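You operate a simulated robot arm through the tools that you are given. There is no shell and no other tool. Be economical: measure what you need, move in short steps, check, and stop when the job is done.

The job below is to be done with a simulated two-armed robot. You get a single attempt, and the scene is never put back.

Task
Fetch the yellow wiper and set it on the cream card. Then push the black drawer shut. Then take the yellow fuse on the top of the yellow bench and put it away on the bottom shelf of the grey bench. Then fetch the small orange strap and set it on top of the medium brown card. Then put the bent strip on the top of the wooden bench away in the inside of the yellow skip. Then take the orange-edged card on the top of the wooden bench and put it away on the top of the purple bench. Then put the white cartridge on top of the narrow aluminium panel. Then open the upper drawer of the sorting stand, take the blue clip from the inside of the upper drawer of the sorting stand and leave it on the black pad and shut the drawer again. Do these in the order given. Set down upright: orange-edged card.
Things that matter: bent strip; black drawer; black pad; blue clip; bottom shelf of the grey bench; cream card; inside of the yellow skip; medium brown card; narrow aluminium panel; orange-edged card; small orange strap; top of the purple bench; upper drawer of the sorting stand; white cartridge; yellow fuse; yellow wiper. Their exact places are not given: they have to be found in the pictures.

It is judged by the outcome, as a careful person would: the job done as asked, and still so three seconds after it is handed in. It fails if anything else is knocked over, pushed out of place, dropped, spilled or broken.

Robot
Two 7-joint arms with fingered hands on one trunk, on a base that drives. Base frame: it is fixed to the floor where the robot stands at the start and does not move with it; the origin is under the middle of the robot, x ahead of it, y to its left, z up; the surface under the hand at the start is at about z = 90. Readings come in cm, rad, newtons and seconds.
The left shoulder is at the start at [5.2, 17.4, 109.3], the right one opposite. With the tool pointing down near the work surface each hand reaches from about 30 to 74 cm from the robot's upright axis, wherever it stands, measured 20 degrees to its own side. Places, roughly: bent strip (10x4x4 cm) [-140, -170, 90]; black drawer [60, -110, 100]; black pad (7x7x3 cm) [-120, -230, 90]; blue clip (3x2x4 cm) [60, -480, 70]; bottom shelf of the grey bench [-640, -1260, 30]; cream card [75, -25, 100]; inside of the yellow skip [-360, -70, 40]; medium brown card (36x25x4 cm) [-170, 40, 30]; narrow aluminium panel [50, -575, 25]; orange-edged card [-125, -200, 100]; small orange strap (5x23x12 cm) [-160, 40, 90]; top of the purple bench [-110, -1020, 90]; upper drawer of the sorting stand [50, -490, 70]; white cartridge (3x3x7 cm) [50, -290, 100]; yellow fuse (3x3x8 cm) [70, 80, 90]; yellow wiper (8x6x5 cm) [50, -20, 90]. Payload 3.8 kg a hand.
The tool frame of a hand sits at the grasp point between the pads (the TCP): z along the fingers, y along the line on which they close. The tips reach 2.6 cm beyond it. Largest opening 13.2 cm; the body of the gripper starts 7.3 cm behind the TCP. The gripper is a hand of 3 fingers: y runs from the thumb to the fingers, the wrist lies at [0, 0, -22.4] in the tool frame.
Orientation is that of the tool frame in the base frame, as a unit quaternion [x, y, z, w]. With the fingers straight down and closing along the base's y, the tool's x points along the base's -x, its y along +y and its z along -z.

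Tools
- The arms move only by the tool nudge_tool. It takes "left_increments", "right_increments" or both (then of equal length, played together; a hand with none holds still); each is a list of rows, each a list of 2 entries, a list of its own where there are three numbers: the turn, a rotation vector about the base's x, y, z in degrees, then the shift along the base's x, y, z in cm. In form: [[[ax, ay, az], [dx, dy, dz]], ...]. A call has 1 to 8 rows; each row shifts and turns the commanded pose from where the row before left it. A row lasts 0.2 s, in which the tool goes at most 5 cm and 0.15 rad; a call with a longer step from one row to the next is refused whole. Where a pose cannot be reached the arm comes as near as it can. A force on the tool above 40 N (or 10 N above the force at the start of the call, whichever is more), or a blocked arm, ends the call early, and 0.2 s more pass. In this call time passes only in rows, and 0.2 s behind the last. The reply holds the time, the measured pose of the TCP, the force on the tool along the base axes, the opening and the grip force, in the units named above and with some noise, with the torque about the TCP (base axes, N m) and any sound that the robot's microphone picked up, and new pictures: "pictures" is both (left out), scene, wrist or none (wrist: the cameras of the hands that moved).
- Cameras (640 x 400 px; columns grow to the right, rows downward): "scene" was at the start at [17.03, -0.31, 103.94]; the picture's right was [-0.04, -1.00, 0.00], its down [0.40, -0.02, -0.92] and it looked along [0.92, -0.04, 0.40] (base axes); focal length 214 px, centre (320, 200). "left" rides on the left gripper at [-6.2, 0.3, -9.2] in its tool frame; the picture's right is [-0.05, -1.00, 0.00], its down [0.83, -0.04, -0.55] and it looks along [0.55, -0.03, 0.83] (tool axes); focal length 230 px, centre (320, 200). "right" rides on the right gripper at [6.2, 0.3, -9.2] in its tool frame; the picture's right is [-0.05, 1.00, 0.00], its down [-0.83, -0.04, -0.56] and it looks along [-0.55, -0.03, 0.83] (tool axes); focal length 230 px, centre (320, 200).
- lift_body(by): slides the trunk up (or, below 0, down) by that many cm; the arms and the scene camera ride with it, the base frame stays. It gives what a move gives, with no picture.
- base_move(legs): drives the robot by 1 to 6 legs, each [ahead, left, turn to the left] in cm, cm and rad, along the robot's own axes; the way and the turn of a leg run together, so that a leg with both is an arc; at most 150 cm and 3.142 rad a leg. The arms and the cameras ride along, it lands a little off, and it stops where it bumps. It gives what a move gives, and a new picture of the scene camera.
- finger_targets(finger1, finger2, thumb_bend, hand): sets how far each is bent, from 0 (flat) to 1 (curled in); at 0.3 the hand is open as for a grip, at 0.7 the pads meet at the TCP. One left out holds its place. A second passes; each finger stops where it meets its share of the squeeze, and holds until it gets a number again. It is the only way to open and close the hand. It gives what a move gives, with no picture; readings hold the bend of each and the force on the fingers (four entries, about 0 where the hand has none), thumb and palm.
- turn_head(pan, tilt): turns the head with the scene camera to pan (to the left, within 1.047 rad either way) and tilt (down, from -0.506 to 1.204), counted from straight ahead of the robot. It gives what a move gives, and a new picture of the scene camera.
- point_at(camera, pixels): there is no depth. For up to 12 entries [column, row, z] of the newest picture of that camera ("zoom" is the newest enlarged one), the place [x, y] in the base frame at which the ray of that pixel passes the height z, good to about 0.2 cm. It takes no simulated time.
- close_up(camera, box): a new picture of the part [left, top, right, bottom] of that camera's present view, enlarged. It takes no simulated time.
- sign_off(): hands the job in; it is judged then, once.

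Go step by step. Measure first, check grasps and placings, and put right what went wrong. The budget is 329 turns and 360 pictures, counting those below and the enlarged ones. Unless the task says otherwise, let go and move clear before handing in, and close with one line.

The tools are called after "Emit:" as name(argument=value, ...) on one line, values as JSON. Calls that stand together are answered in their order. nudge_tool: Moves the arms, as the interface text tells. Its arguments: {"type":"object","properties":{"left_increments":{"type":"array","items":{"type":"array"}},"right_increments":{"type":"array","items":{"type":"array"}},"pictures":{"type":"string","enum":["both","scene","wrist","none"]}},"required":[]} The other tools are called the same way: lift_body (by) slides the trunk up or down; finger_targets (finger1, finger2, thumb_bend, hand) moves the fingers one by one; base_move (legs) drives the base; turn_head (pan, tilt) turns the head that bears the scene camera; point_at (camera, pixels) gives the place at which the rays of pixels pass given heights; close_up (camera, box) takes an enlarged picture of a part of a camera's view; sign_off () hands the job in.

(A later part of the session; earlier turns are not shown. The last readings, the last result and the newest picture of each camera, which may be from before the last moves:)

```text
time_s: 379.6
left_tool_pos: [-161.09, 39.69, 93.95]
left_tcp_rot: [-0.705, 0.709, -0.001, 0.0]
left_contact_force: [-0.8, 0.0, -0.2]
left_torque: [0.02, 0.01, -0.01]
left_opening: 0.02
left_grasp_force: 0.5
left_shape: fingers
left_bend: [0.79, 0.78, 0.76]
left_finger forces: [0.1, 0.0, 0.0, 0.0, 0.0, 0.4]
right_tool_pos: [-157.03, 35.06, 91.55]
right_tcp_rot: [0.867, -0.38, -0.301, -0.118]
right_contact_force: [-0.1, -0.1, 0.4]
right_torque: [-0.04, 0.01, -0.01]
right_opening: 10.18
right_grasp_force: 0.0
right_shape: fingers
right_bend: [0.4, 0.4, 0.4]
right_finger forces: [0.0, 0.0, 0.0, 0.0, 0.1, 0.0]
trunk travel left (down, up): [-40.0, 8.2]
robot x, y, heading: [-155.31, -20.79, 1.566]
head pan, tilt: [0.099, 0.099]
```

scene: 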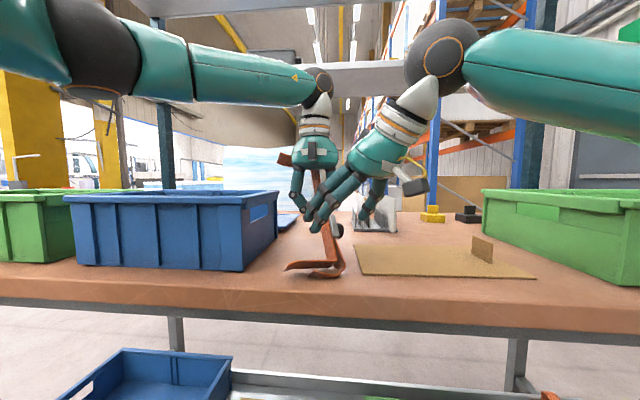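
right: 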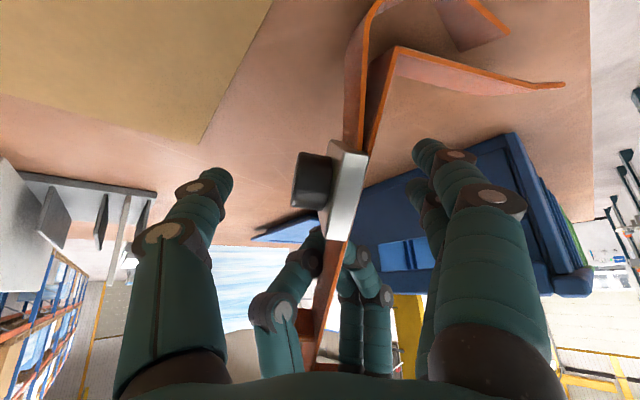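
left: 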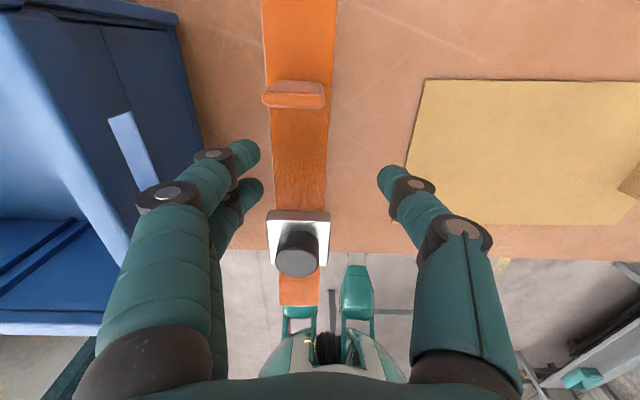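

The buckle and knob sit between fingers and thumb. I close the right hand.

Emit:
finger_targets(hand="right", finger1=0.72, finger2=0.72, thumb_bend=0.72)

Emit:
close_up(camera="right", box=[0, 0, 640, 400])

Emit:
close_up(camera="scene", box=[250, 120, 390, 290])

```text
time_s: 380.6
left_tool_pos: [-161.14, 39.65, 93.89]
left_tcp_rot: [-0.705, 0.709, 0.0, 0.001]
left_contact_force: [2.1, 0.1, -1.1]
left_torque: [0.1, -0.01, 0.08]
left_opening: 0.0
left_grasp_force: 0.9
left_shape: fingers
left_bend: [0.79, 0.79, 0.76]
left_finger forces: [0.1, 0.1, 0.0, 0.1, 0.1, 1.4]
right_tool_pos: [-156.93, 35.1, 91.57]
right_tcp_rot: [0.867, -0.379, -0.301, -0.118]
right_contact_force: [-1.6, -1.4, 0.5]
right_torque: [0.0, 0.01, 0.04]
right_opening: 2.1
right_grasp_force: 10.2
right_shape: fingers
right_bend: [0.67, 0.69, 0.67]
right_finger forces: [6.6, 4.8, 0.1, 0.1, 9.4, 0.0]
trunk travel left (down, up): [-40.0, 8.2]
robot x, y, heading: [-155.31, -21.07, 1.565]
head pan, tilt: [0.099, 0.099]
heard: click
```

```text
1.00 times, centred on (320, 200) of right (not enlarged: the box is as wide or as high as the picture)
```

zoom: 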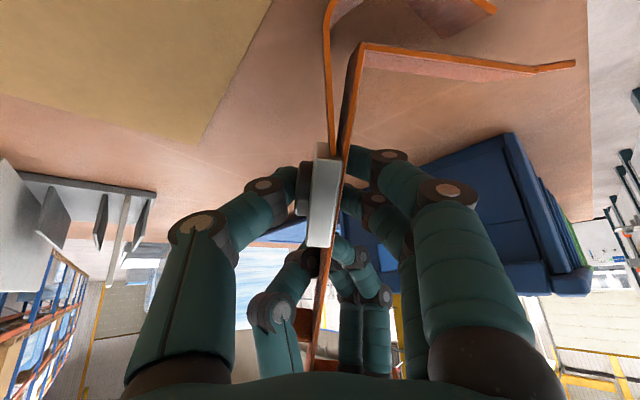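

```text
2.35 times, centred on (320, 205) of scene
```

zoom: 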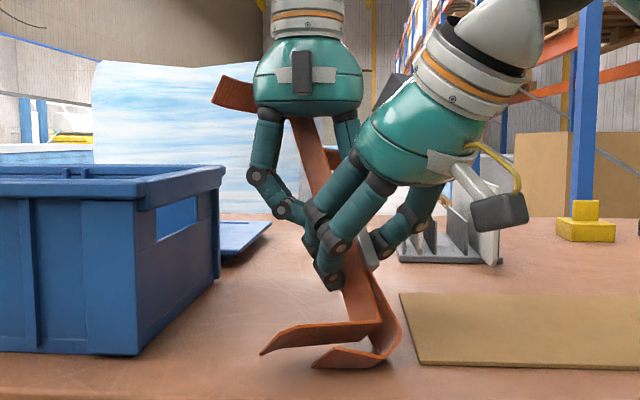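

Clamped with 10 N (the knob clicked in). I firm up the squeeze, then open the left hand.

Emit:
finger_targets(hand="right", finger1=0.85, finger2=0.85, thumb_bend=0.85)

Emit:
finger_targets(hand="left", finger1=0.45, finger2=0.45, thumb_bend=0.45)

Emit:
close_up(camera="left", box=[0, 0, 640, 400])

Emit:
close_up(camera="scene", box=[250, 120, 390, 290])

```text
time_s: 381.6
left_tool_pos: [-161.02, 39.66, 93.88]
left_tcp_rot: [-0.705, 0.71, -0.001, 0.001]
left_contact_force: [-0.1, -0.7, -0.4]
left_torque: [0.01, -0.01, -0.01]
left_opening: 0.0
left_grasp_force: 0.2
left_shape: fingers
left_bend: [0.79, 0.79, 0.76]
left_finger forces: [0.0, 0.1, 0.0, 0.0, 0.0, 0.3]
right_tool_pos: [-157.04, 35.14, 91.56]
right_tcp_rot: [0.867, -0.381, -0.3, -0.118]
right_contact_force: [-0.7, 0.4, 0.4]
right_torque: [-0.03, 0.0, -0.02]
right_opening: 1.71
right_grasp_force: 24.9
right_shape: fingers
right_bend: [0.71, 0.71, 0.72]
right_finger forces: [12.6, 12.6, 0.1, 0.0, 25.4, 0.0]
trunk travel left (down, up): [-40.0, 8.2]
robot x, y, heading: [-155.33, -20.98, 1.563]
head pan, tilt: [0.099, 0.099]
```

```text
time_s: 382.6
left_tool_pos: [-161.17, 39.61, 93.84]
left_tcp_rot: [-0.705, 0.709, -0.001, 0.001]
left_contact_force: [-0.3, -0.2, 0.8]
left_torque: [0.01, -0.03, -0.01]
left_opening: 8.38
left_grasp_force: 0.5
left_shape: fingers
left_bend: [0.45, 0.45, 0.45]
left_finger forces: [0.0, 0.0, 0.0, 0.1, 0.0, 0.2]
right_tool_pos: [-157.04, 35.08, 91.54]
right_tcp_rot: [0.867, -0.38, -0.3, -0.118]
right_contact_force: [0.1, -0.5, 0.3]
right_torque: [-0.05, -0.03, -0.02]
right_opening: 1.72
right_grasp_force: 24.7
right_shape: fingers
right_bend: [0.71, 0.71, 0.72]
right_finger forces: [12.6, 12.6, 0.0, 0.0, 25.4, 0.0]
trunk travel left (down, up): [-40.0, 8.2]
robot x, y, heading: [-155.66, -20.81, 1.568]
head pan, tilt: [0.099, 0.099]
```

```text
1.00 times, centred on (320, 200) of left (not enlarged: the box is as wide or as high as the picture)
```

zoom: 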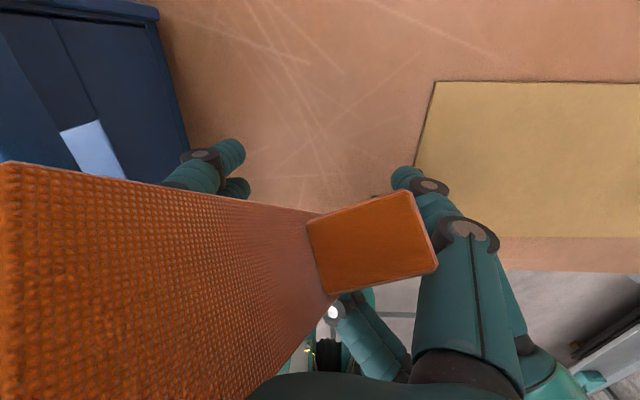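

```text
2.35 times, centred on (320, 205) of scene
```

zoom: 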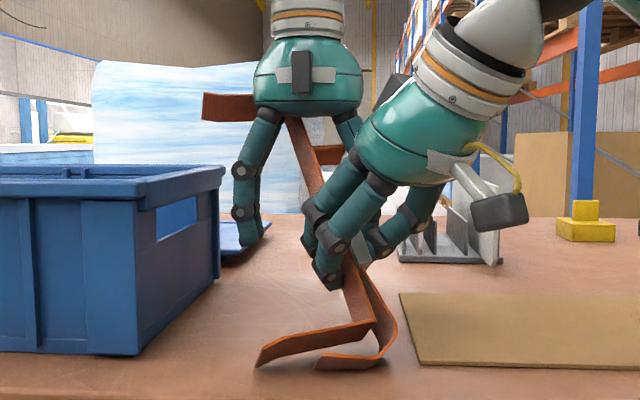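

The strap is held firmly (25 N). I lift the left hand straight up out of it.

Emit:
nudge_tool(left_increments=[[[0, 0, 0], [0, 0, 2]], [[0, 0, 0], [0, 0, 2.5]], [[0, 0, 0], [0, 0, 3]], [[0, 0, 0], [0, 0, 4]]])

```text
time_s: 383.6
left_tool_pos: [-161.21, 39.51, 105.61]
left_tcp_rot: [-0.705, 0.71, -0.001, 0.001]
left_contact_force: [-0.2, 0.0, 0.2]
left_torque: [-0.01, -0.02, 0.03]
left_opening: 8.4
left_grasp_force: 0.2
left_shape: fingers
left_bend: [0.45, 0.45, 0.45]
left_finger forces: [0.2, 0.0, 0.0, 0.0, 0.1, 0.1]
right_tool_pos: [-156.98, 35.1, 91.62]
right_tcp_rot: [0.867, -0.38, -0.301, -0.119]
right_contact_force: [-0.3, 0.8, 0.7]
right_torque: [-0.08, 0.01, -0.04]
right_opening: 1.73
right_grasp_force: 24.9
right_shape: fingers
right_bend: [0.71, 0.71, 0.73]
right_finger forces: [13.0, 12.1, 0.0, 0.0, 25.0, 0.0]
trunk travel left (down, up): [-40.0, 8.2]
robot x, y, heading: [-155.16, -21.25, 1.568]
head pan, tilt: [0.099, 0.099]
```

scene: 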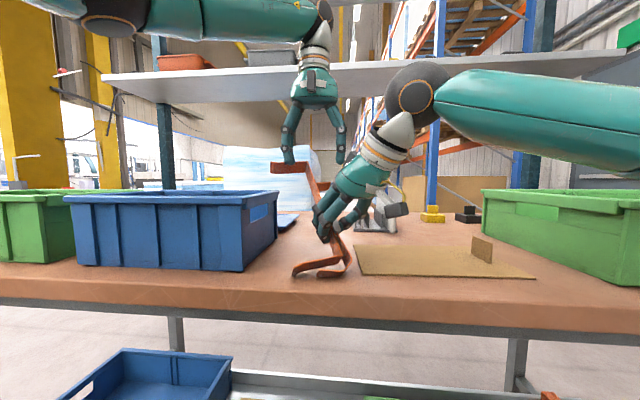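
left: 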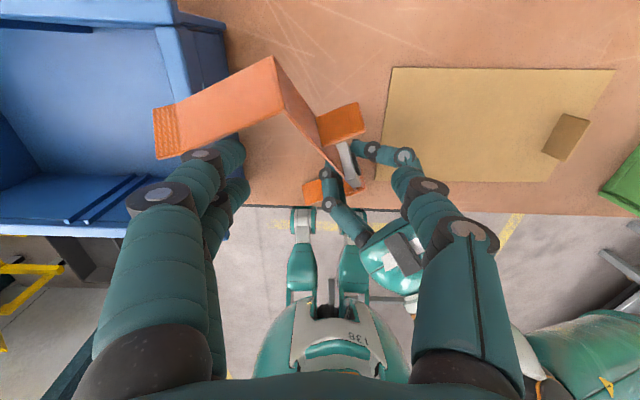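

Free. I lift the left hand a bit more and retract it.

Emit:
nudge_tool(left_increments=[[[0, 0, 0], [0, 0, 4]], [[0, 0, 0], [0, -2, 4]], [[0, 0, 0], [-0.5, -4.5, 0]], [[0, 0, 0], [-0.5, -4.5, 0]], [[0, 0, 0], [-0.5, -4.5, 0]], [[0, 0, 0], [-0.5, -4.5, 0]], [[0, 0, 0], [-1, -4.5, 0]], [[0, 0, 0], [-1, -4.5, 0]]], pictures="scene")

```text
time_s: 385.4
left_tool_pos: [-165.31, 10.43, 113.19]
left_tcp_rot: [-0.705, 0.709, -0.001, 0.0]
left_contact_force: [0.4, 0.0, 0.5]
left_torque: [0.02, 0.02, 0.01]
left_opening: 8.4
left_grasp_force: 0.1
left_shape: fingers
left_bend: [0.45, 0.45, 0.45]
left_finger forces: [0.1, 0.1, 0.1, 0.0, 0.1, 0.1]
right_tool_pos: [-156.97, 35.11, 91.57]
right_tcp_rot: [0.867, -0.38, -0.301, -0.119]
right_contact_force: [1.0, 0.1, 0.5]
right_torque: [-0.14, 0.06, -0.03]
right_opening: 1.72
right_grasp_force: 24.2
right_shape: fingers
right_bend: [0.71, 0.71, 0.73]
right_finger forces: [12.6, 12.1, 0.0, 0.1, 24.8, 0.0]
trunk travel left (down, up): [-40.0, 8.2]
robot x, y, heading: [-155.22, -21.33, 1.568]
head pan, tilt: [0.099, 0.099]
```

scene: 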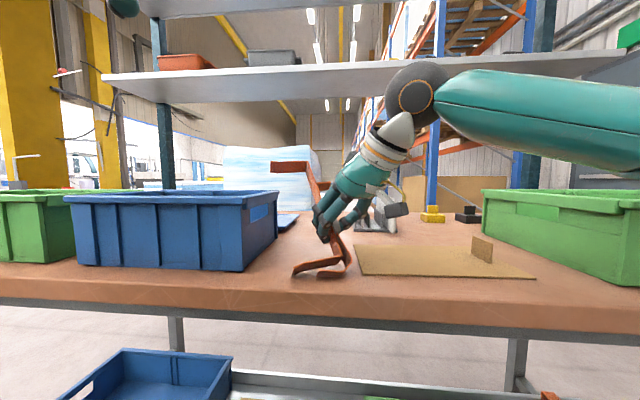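

The strap is secure in the right hand. I lift it clear, move the left hand aside, and back the robot off for room.

Emit:
nudge_tool(right_increments=[[[0, 0, 0], [0, 0, 3]], [[0, 0, 0], [0.5, 0, 4]], [[0, 0, 0], [0.5, -1, 4]], [[0, 0, 0], [0.5, -2, 4]]], left_increments=[[[0, 0, 0], [-4, -1, 0]], [[0, 0, 0], [-4, -1, 0]], [[0, 0, 0], [-4, -1, 0]], [[0, 0, 0], [-4, -1, 0]]], pictures="scene")

Emit:
base_move(legs=[[-22, 0, 0]])

```text
time_s: 386.4
left_tool_pos: [-181.4, 6.46, 113.52]
left_tcp_rot: [-0.705, 0.71, 0.0, 0.002]
left_contact_force: [0.7, 0.3, -0.1]
left_torque: [0.0, -0.01, -0.03]
left_opening: 8.41
left_grasp_force: 0.1
left_shape: fingers
left_bend: [0.45, 0.45, 0.45]
left_finger forces: [0.0, 0.0, 0.1, 0.0, 0.0, 0.0]
right_tool_pos: [-155.62, 31.71, 106.51]
right_tcp_rot: [0.867, -0.38, -0.301, -0.118]
right_contact_force: [0.3, 0.3, -0.6]
right_torque: [-0.01, -0.03, -0.01]
right_opening: 1.5
right_grasp_force: 26.8
right_shape: fingers
right_bend: [0.7, 0.71, 0.75]
right_finger forces: [11.9, 12.2, 0.0, 0.0, 28.4, 0.0]
trunk travel left (down, up): [-40.0, 8.2]
robot x, y, heading: [-155.29, -21.09, 1.564]
head pan, tilt: [0.099, 0.099]
```

scene: 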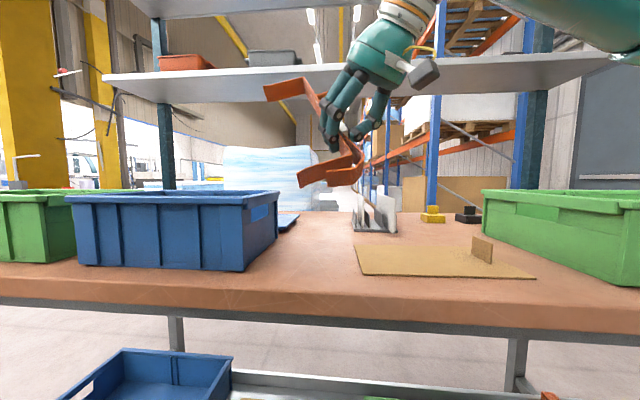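

```text
time_s: 388.1
left_tool_pos: [-181.54, -15.64, 113.49]
left_tcp_rot: [-0.707, 0.707, 0.0, 0.0]
left_contact_force: [1.0, -0.2, 0.3]
left_torque: [0.01, -0.01, 0.02]
left_opening: 8.45
left_grasp_force: 0.0
left_shape: fingers
left_bend: [0.45, 0.45, 0.45]
left_finger forces: [0.0, 0.1, 0.0, 0.0, 0.1, 0.1]
right_tool_pos: [-155.89, 9.79, 106.54]
right_tcp_rot: [0.868, -0.377, -0.302, -0.117]
right_contact_force: [-0.3, -0.2, -0.6]
right_torque: [0.02, -0.01, 0.0]
right_opening: 1.51
right_grasp_force: 25.9
right_shape: fingers
right_bend: [0.7, 0.71, 0.75]
right_finger forces: [11.9, 12.3, 0.0, 0.0, 28.4, 0.1]
trunk travel left (down, up): [-40.0, 8.2]
robot x, y, heading: [-155.78, -43.13, 1.568]
head pan, tilt: [0.099, 0.099]
```

scene: 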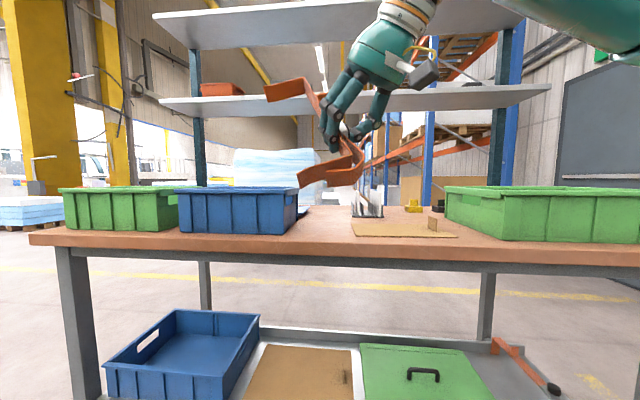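

Still held. Now I rotate the hand so that the strap's legs point down (first 8 steps).

Emit:
nudge_tool(right_increments=[[[4.9, -6.9, 0], [0.3, 0, 0]], [[4.9, -6.9, 0], [0.3, 0, 0]], [[4.9, -6.9, 0], [0.3, 0, 0]], [[4.9, -6.9, 0], [0.3, 0, 0]], [[4.9, -6.9, 0], [0.3, 0, 0]], [[4.9, -6.9, 0], [0.3, 0, 0]], [[4.9, -6.9, 0], [0.3, 0, 0]], [[4.9, -6.9, 0], [0.3, 0, 0]]], pictures="both")

```text
time_s: 389.9
left_tool_pos: [-181.57, -15.69, 113.46]
left_tcp_rot: [-0.707, 0.707, 0.0, 0.0]
left_contact_force: [-0.8, 0.3, -0.4]
left_torque: [0.0, -0.02, 0.01]
left_opening: 8.43
left_grasp_force: 0.0
left_shape: fingers
left_bend: [0.45, 0.45, 0.45]
left_finger forces: [0.0, 0.0, 0.1, 0.0, 0.0, 0.1]
right_tool_pos: [-153.48, 9.79, 106.63]
right_tcp_rot: [0.819, -0.163, 0.023, -0.55]
right_contact_force: [-0.6, 1.2, -0.5]
right_torque: [0.0, -0.05, 0.0]
right_opening: 1.52
right_grasp_force: 26.5
right_shape: fingers
right_bend: [0.7, 0.71, 0.76]
right_finger forces: [11.7, 12.8, 0.0, 0.1, 28.2, 0.1]
trunk travel left (down, up): [-40.0, 8.2]
robot x, y, heading: [-155.49, -43.06, 1.566]
head pan, tilt: [0.099, 0.099]
```

scene: 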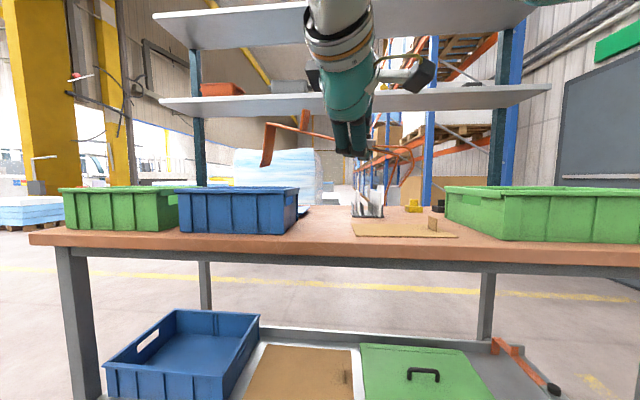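
right: 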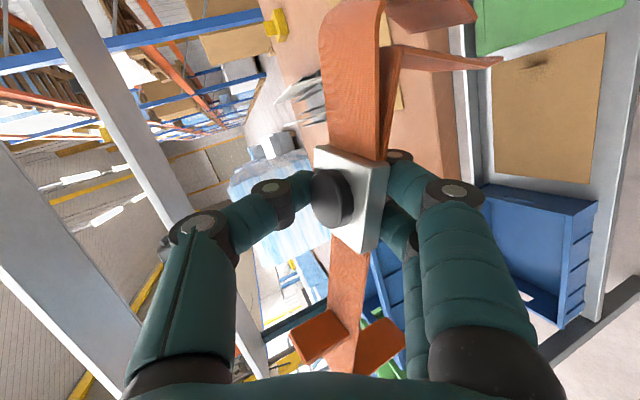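

Orientation is coming along: fingers below, thumb above. I turn 3 more steps.

Emit:
nudge_tool(right_increments=[[[4.9, -6.9, 0], [0, 0, 0]], [[4.9, -6.9, 0], [0, 0, 0]], [[4.9, -6.9, 0], [0, 0, 0]]], pictures="both")

Emit:
close_up(camera="scene", box=[220, 60, 460, 210])

```text
time_s: 390.7
left_tool_pos: [-181.46, -15.67, 113.49]
left_tcp_rot: [0.707, -0.707, 0.002, -0.002]
left_contact_force: [0.9, -0.4, 0.1]
left_torque: [0.01, -0.03, -0.04]
left_opening: 8.43
left_grasp_force: 0.1
left_shape: fingers
left_bend: [0.45, 0.45, 0.45]
left_finger forces: [0.1, 0.0, 0.1, 0.1, 0.1, 0.0]
right_tool_pos: [-153.46, 9.73, 106.47]
right_tcp_rot: [0.726, -0.064, 0.147, -0.669]
right_contact_force: [-0.3, -0.7, -1.2]
right_torque: [-0.03, 0.01, -0.03]
right_opening: 1.5
right_grasp_force: 26.4
right_shape: fingers
right_bend: [0.7, 0.71, 0.76]
right_finger forces: [11.8, 12.5, 0.0, 0.1, 28.2, 0.0]
trunk travel left (down, up): [-40.0, 8.2]
robot x, y, heading: [-155.42, -43.27, 1.574]
head pan, tilt: [0.099, 0.099]
```

scene: 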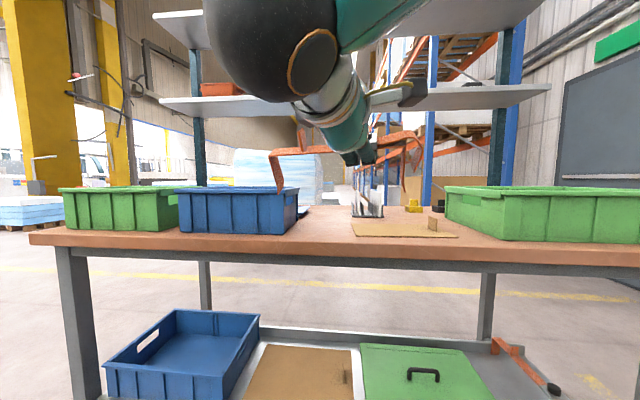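
right: 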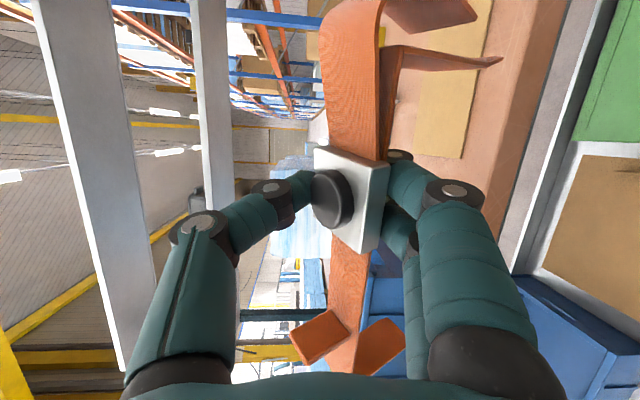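

```text
2.67 times, centred on (340, 135) of scene
```

zoom: 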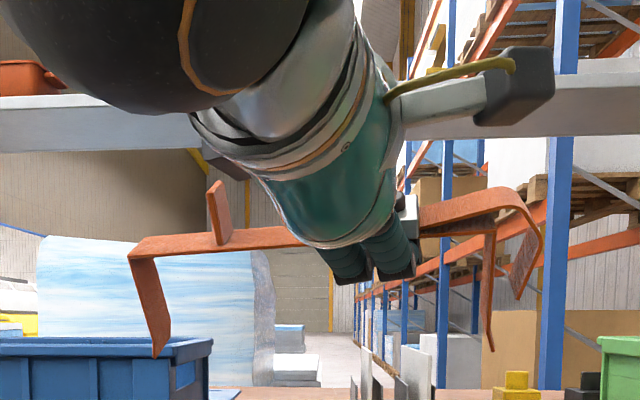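

The strap is now upright with its legs down. I level it (small roll and yaw), then lower the trunk and strafe left 16.

Emit:
nudge_tool(right_increments=[[[1.5, 3, 6], [0, 0, 0]], [[1.5, 3, 6], [0, 0, 0]]], pictures="none")

Emit:
lift_body(by=-39)

Emit:
turn_head(pan=0, tilt=0.4)

```text
time_s: 391.3
left_tool_pos: [-181.44, -15.6, 113.48]
left_tcp_rot: [-0.707, 0.707, 0.0, 0.0]
left_contact_force: [0.7, -0.6, -0.2]
left_torque: [-0.02, -0.02, -0.01]
left_opening: 8.42
left_grasp_force: 0.1
left_shape: fingers
left_bend: [0.45, 0.45, 0.45]
left_finger forces: [0.0, 0.1, 0.0, 0.1, 0.0, 0.0]
right_tool_pos: [-153.35, 9.85, 106.43]
right_tcp_rot: [0.718, -0.026, 0.037, -0.695]
right_contact_force: [-0.4, -0.5, -0.3]
right_torque: [-0.01, -0.03, 0.03]
right_opening: 1.48
right_grasp_force: 26.4
right_shape: fingers
right_bend: [0.7, 0.71, 0.76]
right_finger forces: [11.7, 12.8, 0.0, 0.1, 28.3, 0.0]
trunk travel left (down, up): [-40.0, 8.2]
robot x, y, heading: [-155.55, -42.85, 1.57]
head pan, tilt: [0.099, 0.099]
```

```text
time_s: 395.0
left_tool_pos: [-181.47, -15.52, 74.55]
left_tcp_rot: [0.707, -0.707, 0.0, 0.0]
left_contact_force: [-0.3, 2.9, 1.5]
left_torque: [0.0, -0.03, -0.18]
left_opening: 8.43
left_grasp_force: 0.1
left_shape: fingers
left_bend: [0.45, 0.45, 0.45]
left_finger forces: [0.0, 0.0, 0.1, 0.1, 0.0, 0.1]
right_tool_pos: [-153.48, 13.02, 63.15]
right_tcp_rot: [0.754, -0.025, 0.039, -0.656]
right_contact_force: [-0.6, 0.8, -1.5]
right_torque: [-0.01, -0.02, -0.01]
right_opening: 1.46
right_grasp_force: 26.0
right_shape: fingers
right_bend: [0.7, 0.71, 0.76]
right_finger forces: [11.5, 12.9, 0.0, 0.0, 28.4, 0.0]
trunk travel left (down, up): [-1.0, 47.2]
robot x, y, heading: [-155.26, -43.27, 1.567]
head pan, tilt: [0.099, 0.099]
```

```text
time_s: 395.8
left_tool_pos: [-181.43, -15.63, 74.44]
left_tcp_rot: [0.708, -0.706, 0.0, -0.001]
left_contact_force: [1.1, 3.6, -0.5]
left_torque: [0.05, -0.04, -0.18]
left_opening: 8.41
left_grasp_force: 0.0
left_shape: fingers
left_bend: [0.45, 0.45, 0.45]
left_finger forces: [0.1, 0.0, 0.0, 0.1, 0.0, 0.0]
right_tool_pos: [-153.47, 13.08, 63.19]
right_tcp_rot: [0.753, -0.025, 0.039, -0.656]
right_contact_force: [0.6, 0.2, -0.7]
right_torque: [0.0, 0.0, 0.01]
right_opening: 1.47
right_grasp_force: 26.1
right_shape: fingers
right_bend: [0.7, 0.71, 0.76]
right_finger forces: [11.5, 12.9, 0.1, 0.0, 28.4, 0.1]
trunk travel left (down, up): [-1.0, 47.2]
robot x, y, heading: [-155.61, -42.87, 1.572]
head pan, tilt: [0.0, 0.4]
```

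scene: 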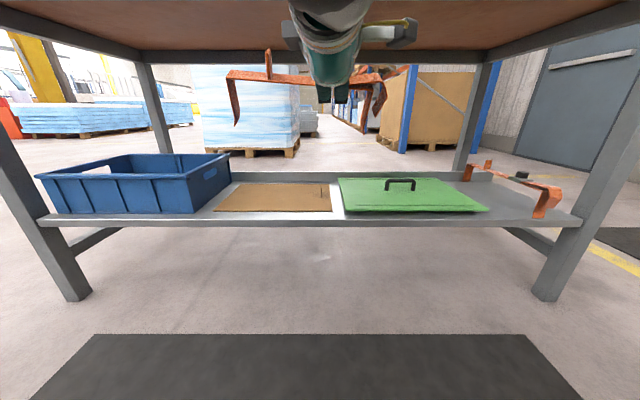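

The strap is level. I lower the right hand further (and free the left hand, which touches something), then strafe.

Emit:
nudge_tool(right_increments=[[[2.5, 0, 0], [0, 0.5, -4]], [[2.5, 0, 0], [0, 0.5, -4]], [[2.5, 0, 0], [0, 0.5, -4]], [[0, 0, 0], [0, 0.5, -3]]], left_increments=[[[0, 0, 0], [-1, 0, 2]], [[0, 0, 0], [-1, 0, 2]], [[0, 0, 0], [0, 0, 2]], [[0, 0, 0], [0, 0, 0]]], pictures="scene")

```text
time_s: 396.9
left_tool_pos: [-180.08, -15.63, 77.63]
left_tcp_rot: [0.707, -0.707, -0.004, -0.005]
left_contact_force: [-1.2, 10.7, -3.9]
left_torque: [0.38, -0.18, -0.59]
left_opening: 8.43
left_grasp_force: 0.0
left_shape: fingers
left_bend: [0.45, 0.43, 0.45]
left_finger forces: [0.0, 0.1, 0.0, 0.0, 0.0, 0.0]
left hand out of reach, approached as far as the arm can: row 1, 2, 3
right_tool_pos: [-153.64, 14.94, 48.34]
right_tcp_rot: [0.709, -0.027, 0.037, -0.704]
right_contact_force: [-0.2, 0.4, -0.9]
right_torque: [0.01, -0.05, -0.03]
right_opening: 1.43
right_grasp_force: 26.5
right_shape: fingers
right_bend: [0.7, 0.71, 0.76]
right_finger forces: [11.7, 12.6, 0.0, 0.1, 29.0, 0.0]
trunk travel left (down, up): [-1.0, 47.2]
robot x, y, heading: [-155.72, -43.46, 1.568]
head pan, tilt: [0.0, 0.4]
stopped in row 4 (left hand): the force on the tool passed its limit at 41 N (the readings are from after the stop); the commanded pose is now the measured one
```

scene: 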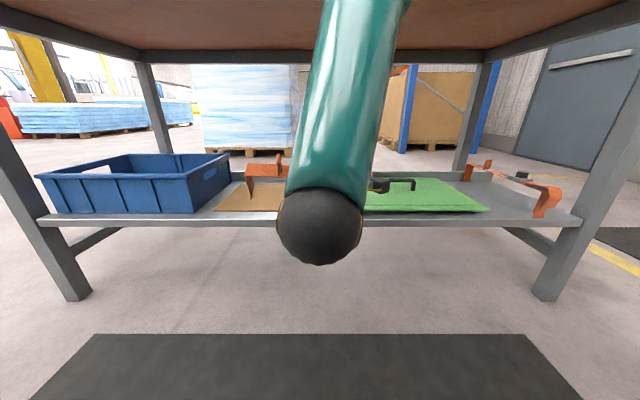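

The right hand is level at z 48. The left hand is pressing against something close in; I move it forward, away from the body.

Emit:
nudge_tool(left_increments=[[[0, 0, 0], [0, 3, 1]], [[0, 0, 0], [-1, 4, 1]], [[0, 0, 0], [-1, 4, 1]]], pictures="wrist")

```text
time_s: 397.7
left_tool_pos: [-179.4, -4.96, 77.17]
left_tcp_rot: [0.707, -0.707, -0.002, -0.004]
left_contact_force: [-0.4, -0.3, 0.1]
left_torque: [0.04, 0.04, -0.01]
left_opening: 8.43
left_grasp_force: 0.0
left_shape: fingers
left_bend: [0.45, 0.45, 0.45]
left_finger forces: [0.0, 0.1, 0.0, 0.0, 0.0, 0.0]
left hand out of reach, approached as far as the arm can: row 1, 2, 3
right_tool_pos: [-153.51, 14.9, 48.3]
right_tcp_rot: [0.709, -0.027, 0.037, -0.704]
right_contact_force: [0.4, 0.0, -1.4]
right_torque: [-0.02, -0.04, -0.01]
right_opening: 1.47
right_grasp_force: 26.9
right_shape: fingers
right_bend: [0.7, 0.71, 0.76]
right_finger forces: [11.8, 12.5, 0.1, 0.0, 29.0, 0.0]
trunk travel left (down, up): [-1.0, 47.2]
robot x, y, heading: [-155.58, -43.49, 1.572]
head pan, tilt: [0.0, 0.4]
```

left: 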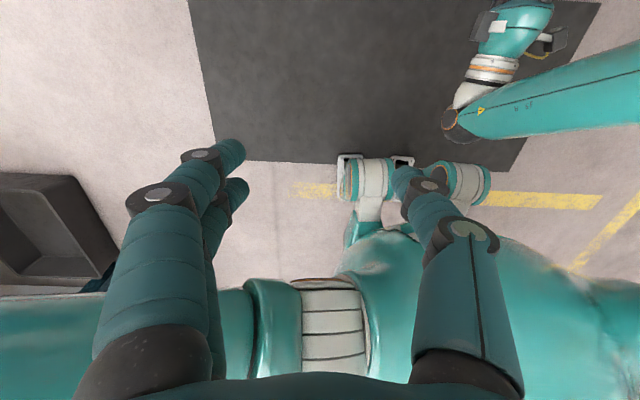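

Contact is gone. I strafe left 16 and go forward 12.

Emit:
base_move(legs=[[0, 16, 0], [11, 0, 0]])

Emit:
point_at(camera="scene", pixels=[[320, 200, 30]])

```text
time_s: 400.5
left_tool_pos: [-195.43, 5.68, 77.11]
left_tcp_rot: [0.707, -0.707, -0.003, -0.005]
left_contact_force: [0.8, 0.2, 0.3]
left_torque: [0.0, -0.04, -0.04]
left_opening: 8.42
left_grasp_force: 0.2
left_shape: fingers
left_bend: [0.45, 0.45, 0.45]
left_finger forces: [0.0, 0.0, 0.1, 0.0, 0.0, 0.0]
right_tool_pos: [-169.68, 25.77, 48.34]
right_tcp_rot: [0.708, -0.026, 0.037, -0.704]
right_contact_force: [0.2, -1.0, -0.7]
right_torque: [0.0, -0.03, 0.03]
right_opening: 1.45
right_grasp_force: 26.6
right_shape: fingers
right_bend: [0.7, 0.71, 0.76]
right_finger forces: [11.7, 12.6, 0.0, 0.0, 29.0, 0.1]
trunk travel left (down, up): [-1.0, 47.2]
robot x, y, heading: [-171.76, -32.34, 1.576]
head pan, tilt: [0.0, 0.4]
```

scene: 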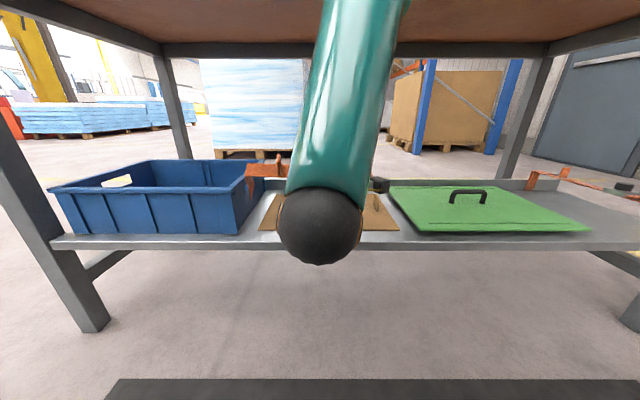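

```text
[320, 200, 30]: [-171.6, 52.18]
```

I check the tray's right edge and the card relative to the strap's left end before moving in.

Emit:
point_at(camera="scene", pixels=[[240, 233, 30], [265, 180, 42], [245, 185, 42], [264, 163, 42], [262, 230, 30], [397, 230, 30], [375, 197, 30], [376, 212, 30]])

Emit:
close_up(camera="scene", box=[180, 130, 420, 280])

Emit:
close_up(camera="right", box=[0, 0, 640, 400])

```text
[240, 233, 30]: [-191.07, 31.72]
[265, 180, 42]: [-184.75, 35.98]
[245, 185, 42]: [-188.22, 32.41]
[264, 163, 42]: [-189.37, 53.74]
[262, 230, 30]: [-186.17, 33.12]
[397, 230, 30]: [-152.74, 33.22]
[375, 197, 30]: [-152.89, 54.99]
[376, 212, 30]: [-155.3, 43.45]
```

```text
2.67 times, centred on (300, 205) of scene
```

zoom: 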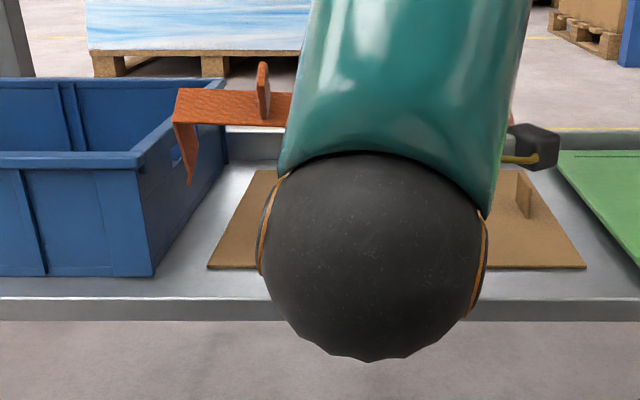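

```text
1.00 times, centred on (320, 200) of right (not enlarged: the box is as wide or as high as the picture)
```

zoom: 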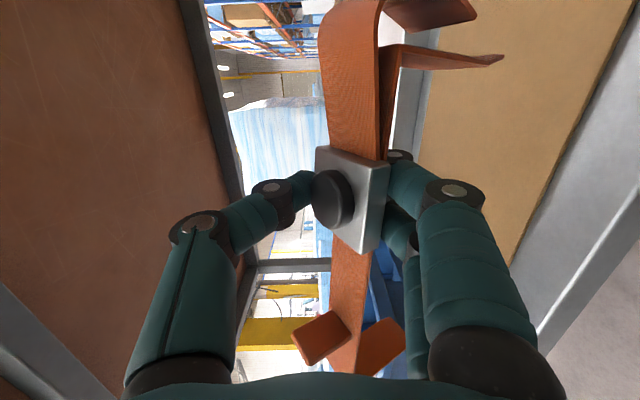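

The strap spans x≈-186..-164 now, and the card -186..-153 with its tab at (-155,43). I shift +4 in x while going in 19.5.

Emit:
nudge_tool(right_increments=[[[0, 0, 0], [2, 3, 0]], [[0, 0, 0], [2, 4, 0]], [[0, 0, 0], [0, 4, 0]], [[0, 0, 0], [0, 4, 0]], [[0, 0, 0], [0, 4, 0]]])

```text
time_s: 401.7
left_tool_pos: [-195.56, 5.81, 77.21]
left_tcp_rot: [0.707, -0.707, -0.002, -0.005]
left_contact_force: [0.3, 0.0, 0.0]
left_torque: [-0.02, -0.07, -0.02]
left_opening: 8.4
left_grasp_force: 0.1
left_shape: fingers
left_bend: [0.45, 0.45, 0.45]
left_finger forces: [0.0, 0.0, 0.0, 0.0, 0.0, 0.0]
right_tool_pos: [-165.89, 44.79, 48.19]
right_tcp_rot: [0.708, -0.026, 0.037, -0.704]
right_contact_force: [-0.2, -0.7, -1.8]
right_torque: [0.0, -0.03, -0.02]
right_opening: 1.45
right_grasp_force: 26.2
right_shape: fingers
right_bend: [0.7, 0.71, 0.76]
right_finger forces: [11.3, 13.0, 0.0, 0.1, 28.9, 0.1]
trunk travel left (down, up): [-1.0, 47.2]
robot x, y, heading: [-171.6, -32.41, 1.573]
head pan, tilt: [0.0, 0.4]
```

scene: 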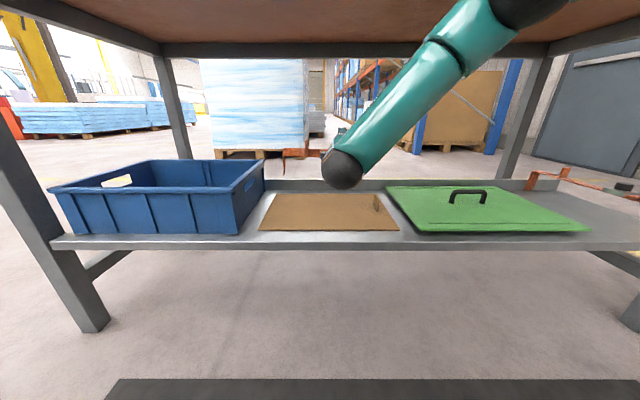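
right: 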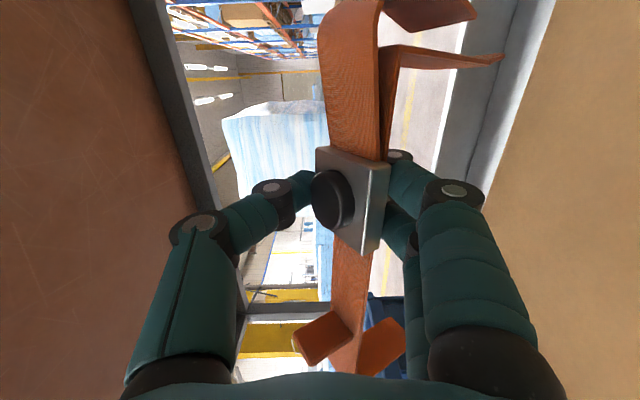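

In position over the card. I lower in steps, watching the force.

Emit:
nudge_tool(right_increments=[[[0, 0, 0], [0, 0, -2.5]], [[0, 0, 0], [0, 0, -2]], [[0, 0, 0], [0, 0, -1]]])

Emit:
close_up(camera="scene", box=[230, 120, 420, 250])

```text
time_s: 402.5
left_tool_pos: [-195.52, 5.75, 77.14]
left_tcp_rot: [-0.707, 0.707, 0.003, 0.005]
left_contact_force: [-0.1, -0.5, 1.1]
left_torque: [-0.04, 0.0, -0.04]
left_opening: 8.45
left_grasp_force: 0.2
left_shape: fingers
left_bend: [0.45, 0.45, 0.45]
left_finger forces: [0.1, 0.1, 0.0, 0.1, 0.1, 0.0]
right_tool_pos: [-165.65, 44.85, 42.67]
right_tcp_rot: [0.709, -0.026, 0.038, -0.704]
right_contact_force: [-0.6, -0.1, -1.1]
right_torque: [-0.02, -0.03, -0.02]
right_opening: 1.42
right_grasp_force: 26.8
right_shape: fingers
right_bend: [0.7, 0.71, 0.76]
right_finger forces: [11.3, 13.0, 0.0, 0.1, 29.0, 0.0]
trunk travel left (down, up): [-1.0, 47.2]
robot x, y, heading: [-171.59, -32.36, 1.573]
head pan, tilt: [0.0, 0.4]
```

scene: 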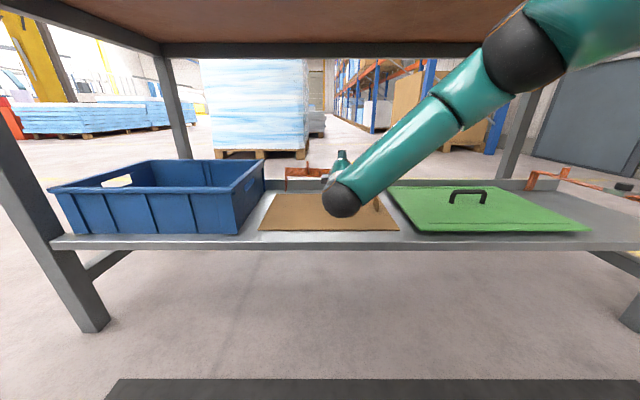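
right: 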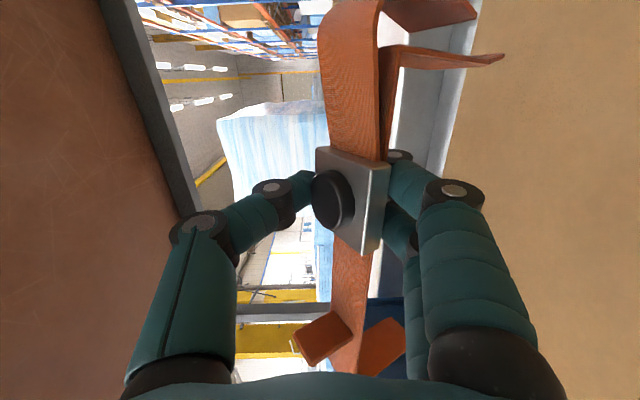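

```text
3.08 times, centred on (325, 185) of scene
```

zoom: 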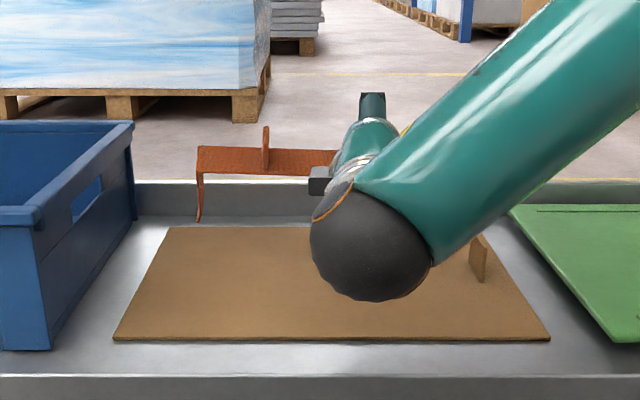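

The strap's feet are still about 4 cm above the card. I keep lowering slowly.

Emit:
nudge_tool(right_increments=[[[0, 0, 0], [0, 0, -1]], [[0, 0, 0], [0, 0, -1]], [[0, 0, 0], [0, 0, -0.7]]])

Emit:
close_up(camera="scene", box=[230, 120, 420, 250])

```text
time_s: 403.3
left_tool_pos: [-195.55, 5.78, 77.12]
left_tcp_rot: [-0.707, 0.707, 0.002, 0.005]
left_contact_force: [0.0, -0.4, 0.2]
left_torque: [0.0, 0.01, -0.01]
left_opening: 8.41
left_grasp_force: 0.0
left_shape: fingers
left_bend: [0.45, 0.45, 0.45]
left_finger forces: [0.1, 0.1, 0.0, 0.0, 0.0, 0.1]
right_tool_pos: [-165.58, 44.75, 40.09]
right_tcp_rot: [0.709, -0.027, 0.037, -0.704]
right_contact_force: [0.5, 0.1, -1.0]
right_torque: [-0.01, -0.01, 0.0]
right_opening: 1.46
right_grasp_force: 26.7
right_shape: fingers
right_bend: [0.7, 0.71, 0.76]
right_finger forces: [11.3, 12.8, 0.0, 0.0, 29.0, 0.1]
trunk travel left (down, up): [-1.0, 47.2]
robot x, y, heading: [-171.44, -32.37, 1.574]
head pan, tilt: [0.0, 0.4]
```

scene: 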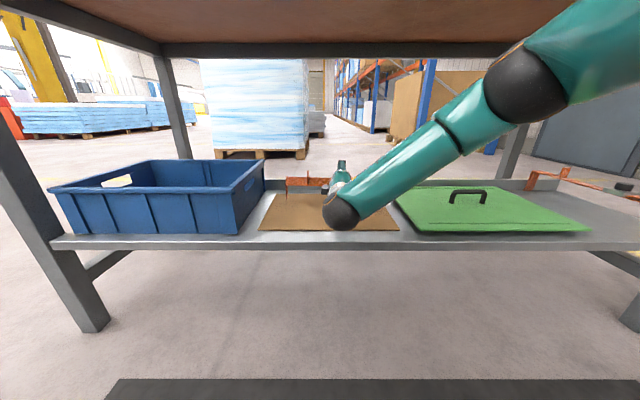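
right: 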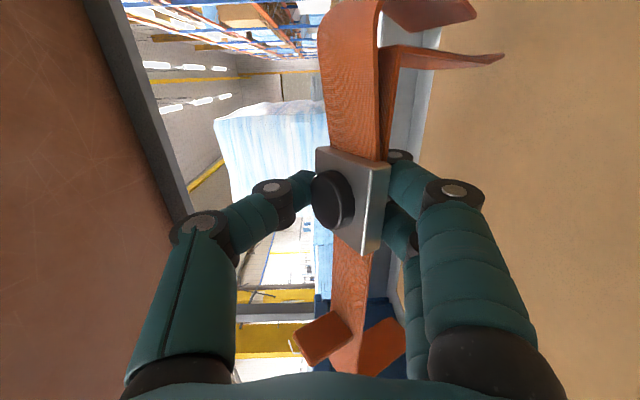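

```text
3.08 times, centred on (325, 185) of scene
```

zoom: 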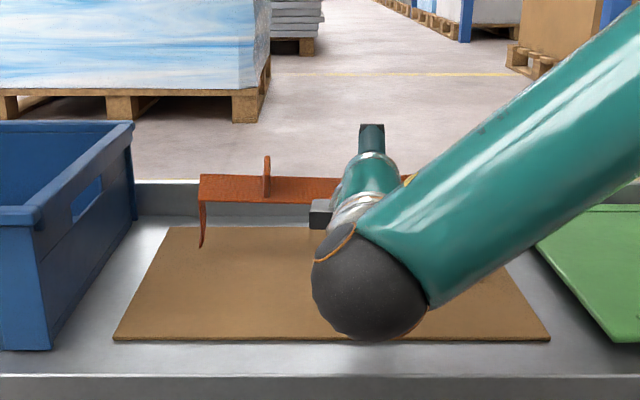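

Emit:
nudge_tool(right_increments=[[[0, 0, 0], [0, 0, -0.7]], [[0, 0, 0], [0, 0, -0.7]]])

Emit:
close_up(camera="scene", box=[230, 120, 420, 250])

```text
time_s: 403.9
left_tool_pos: [-195.38, 5.67, 77.23]
left_tcp_rot: [-0.706, 0.708, 0.003, 0.005]
left_contact_force: [0.2, -0.4, 0.2]
left_torque: [0.01, 0.0, -0.01]
left_opening: 8.43
left_grasp_force: 0.1
left_shape: fingers
left_bend: [0.45, 0.45, 0.45]
left_finger forces: [0.0, 0.0, 0.0, 0.0, 0.1, 0.0]
right_tool_pos: [-165.79, 44.88, 39.22]
right_tcp_rot: [-0.705, 0.028, -0.036, 0.708]
right_contact_force: [-1.6, -2.6, 16.6]
right_torque: [0.34, -0.13, 0.0]
right_opening: 1.37
right_grasp_force: 30.2
right_shape: fingers
right_bend: [0.7, 0.71, 0.76]
right_finger forces: [9.8, 10.6, 0.1, 0.0, 39.6, 0.0]
trunk travel left (down, up): [-1.0, 47.2]
robot x, y, heading: [-171.87, -32.0, 1.573]
head pan, tilt: [0.0, 0.4]
```

scene: 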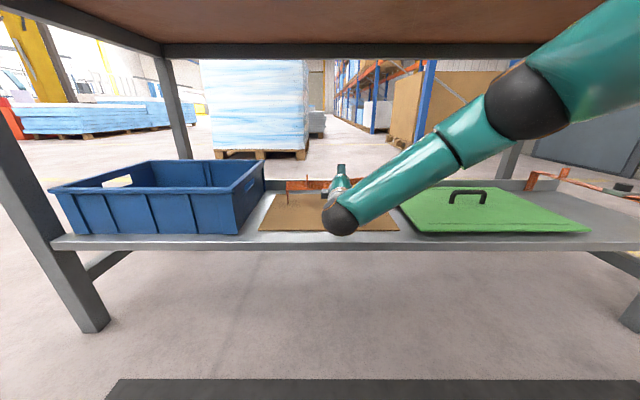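
right: 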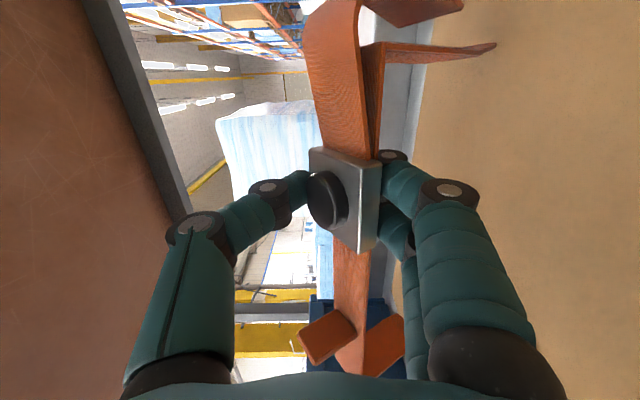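

```text
3.08 times, centred on (325, 185) of scene
```

zoom: 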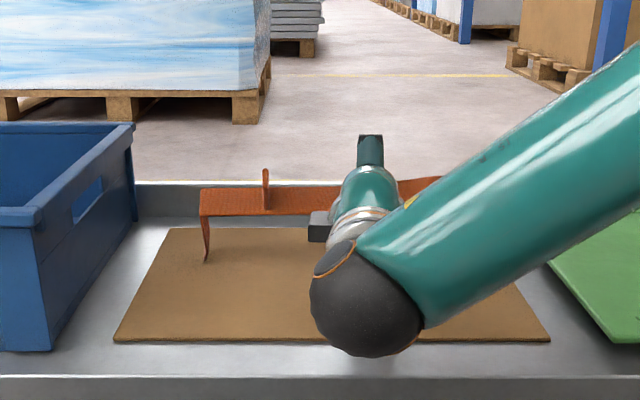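

Touch-down at 39.2 with 16.6 N. I ease up a touch and open gently.

Emit:
nudge_tool(right_increments=[[[0, 0, 0], [0, 0, 0.3]]], pictures="none")

Emit:
finger_targets(hand="right", finger1=0.6, finger2=0.6, thumb_bend=0.55)

Emit:
close_up(camera="right", box=[0, 0, 640, 400])

Emit:
close_up(camera="scene", box=[230, 120, 420, 250])

```text
time_s: 404.3
left_tool_pos: [-195.58, 5.62, 77.12]
left_tcp_rot: [-0.707, 0.707, 0.002, 0.005]
left_contact_force: [0.6, 0.1, 0.0]
left_torque: [-0.04, -0.02, 0.0]
left_opening: 8.41
left_grasp_force: 0.1
left_shape: fingers
left_bend: [0.45, 0.45, 0.45]
left_finger forces: [0.0, 0.0, 0.0, 0.1, 0.1, 0.1]
right_tool_pos: [-165.75, 44.83, 39.27]
right_tcp_rot: [0.707, -0.027, 0.036, -0.706]
right_contact_force: [-2.0, -1.9, 14.5]
right_torque: [0.43, -0.12, 0.04]
right_opening: 1.37
right_grasp_force: 31.2
right_shape: fingers
right_bend: [0.7, 0.71, 0.76]
right_finger forces: [11.1, 11.9, 0.0, 0.0, 39.3, 0.1]
trunk travel left (down, up): [-1.0, 47.2]
robot x, y, heading: [-171.54, -32.21, 1.574]
head pan, tilt: [0.0, 0.4]
```

```text
time_s: 405.3
left_tool_pos: [-195.5, 5.8, 77.13]
left_tcp_rot: [-0.707, 0.707, 0.002, 0.006]
left_contact_force: [-0.2, -0.3, -0.6]
left_torque: [0.02, 0.0, 0.03]
left_opening: 8.42
left_grasp_force: 0.1
left_shape: fingers
left_bend: [0.45, 0.45, 0.45]
left_finger forces: [0.0, 0.1, 0.1, 0.1, 0.0, 0.0]
right_tool_pos: [-165.54, 44.75, 39.02]
right_tcp_rot: [0.709, -0.025, 0.036, -0.704]
right_contact_force: [0.6, 0.1, -0.1]
right_torque: [0.03, 0.03, 0.02]
right_opening: 4.31
right_grasp_force: 0.5
right_shape: fingers
right_bend: [0.6, 0.6, 0.55]
right_finger forces: [0.7, 0.1, 0.0, 0.0, 0.0, 0.0]
trunk travel left (down, up): [-1.0, 47.2]
robot x, y, heading: [-171.99, -32.26, 1.573]
head pan, tilt: [0.0, 0.4]
```

```text
1.00 times, centred on (320, 200) of right (not enlarged: the box is as wide or as high as the picture)
```

zoom: 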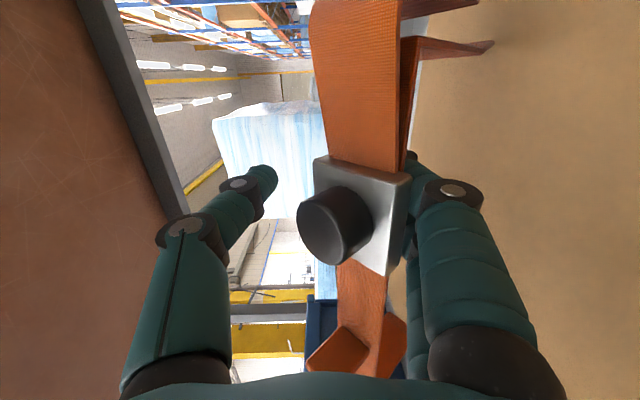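

```text
3.08 times, centred on (325, 185) of scene
```

zoom: 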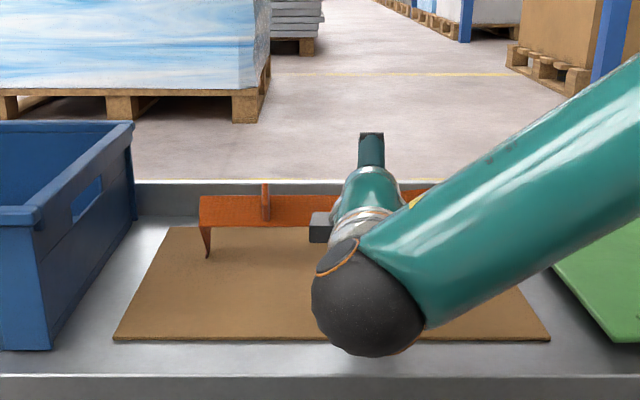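

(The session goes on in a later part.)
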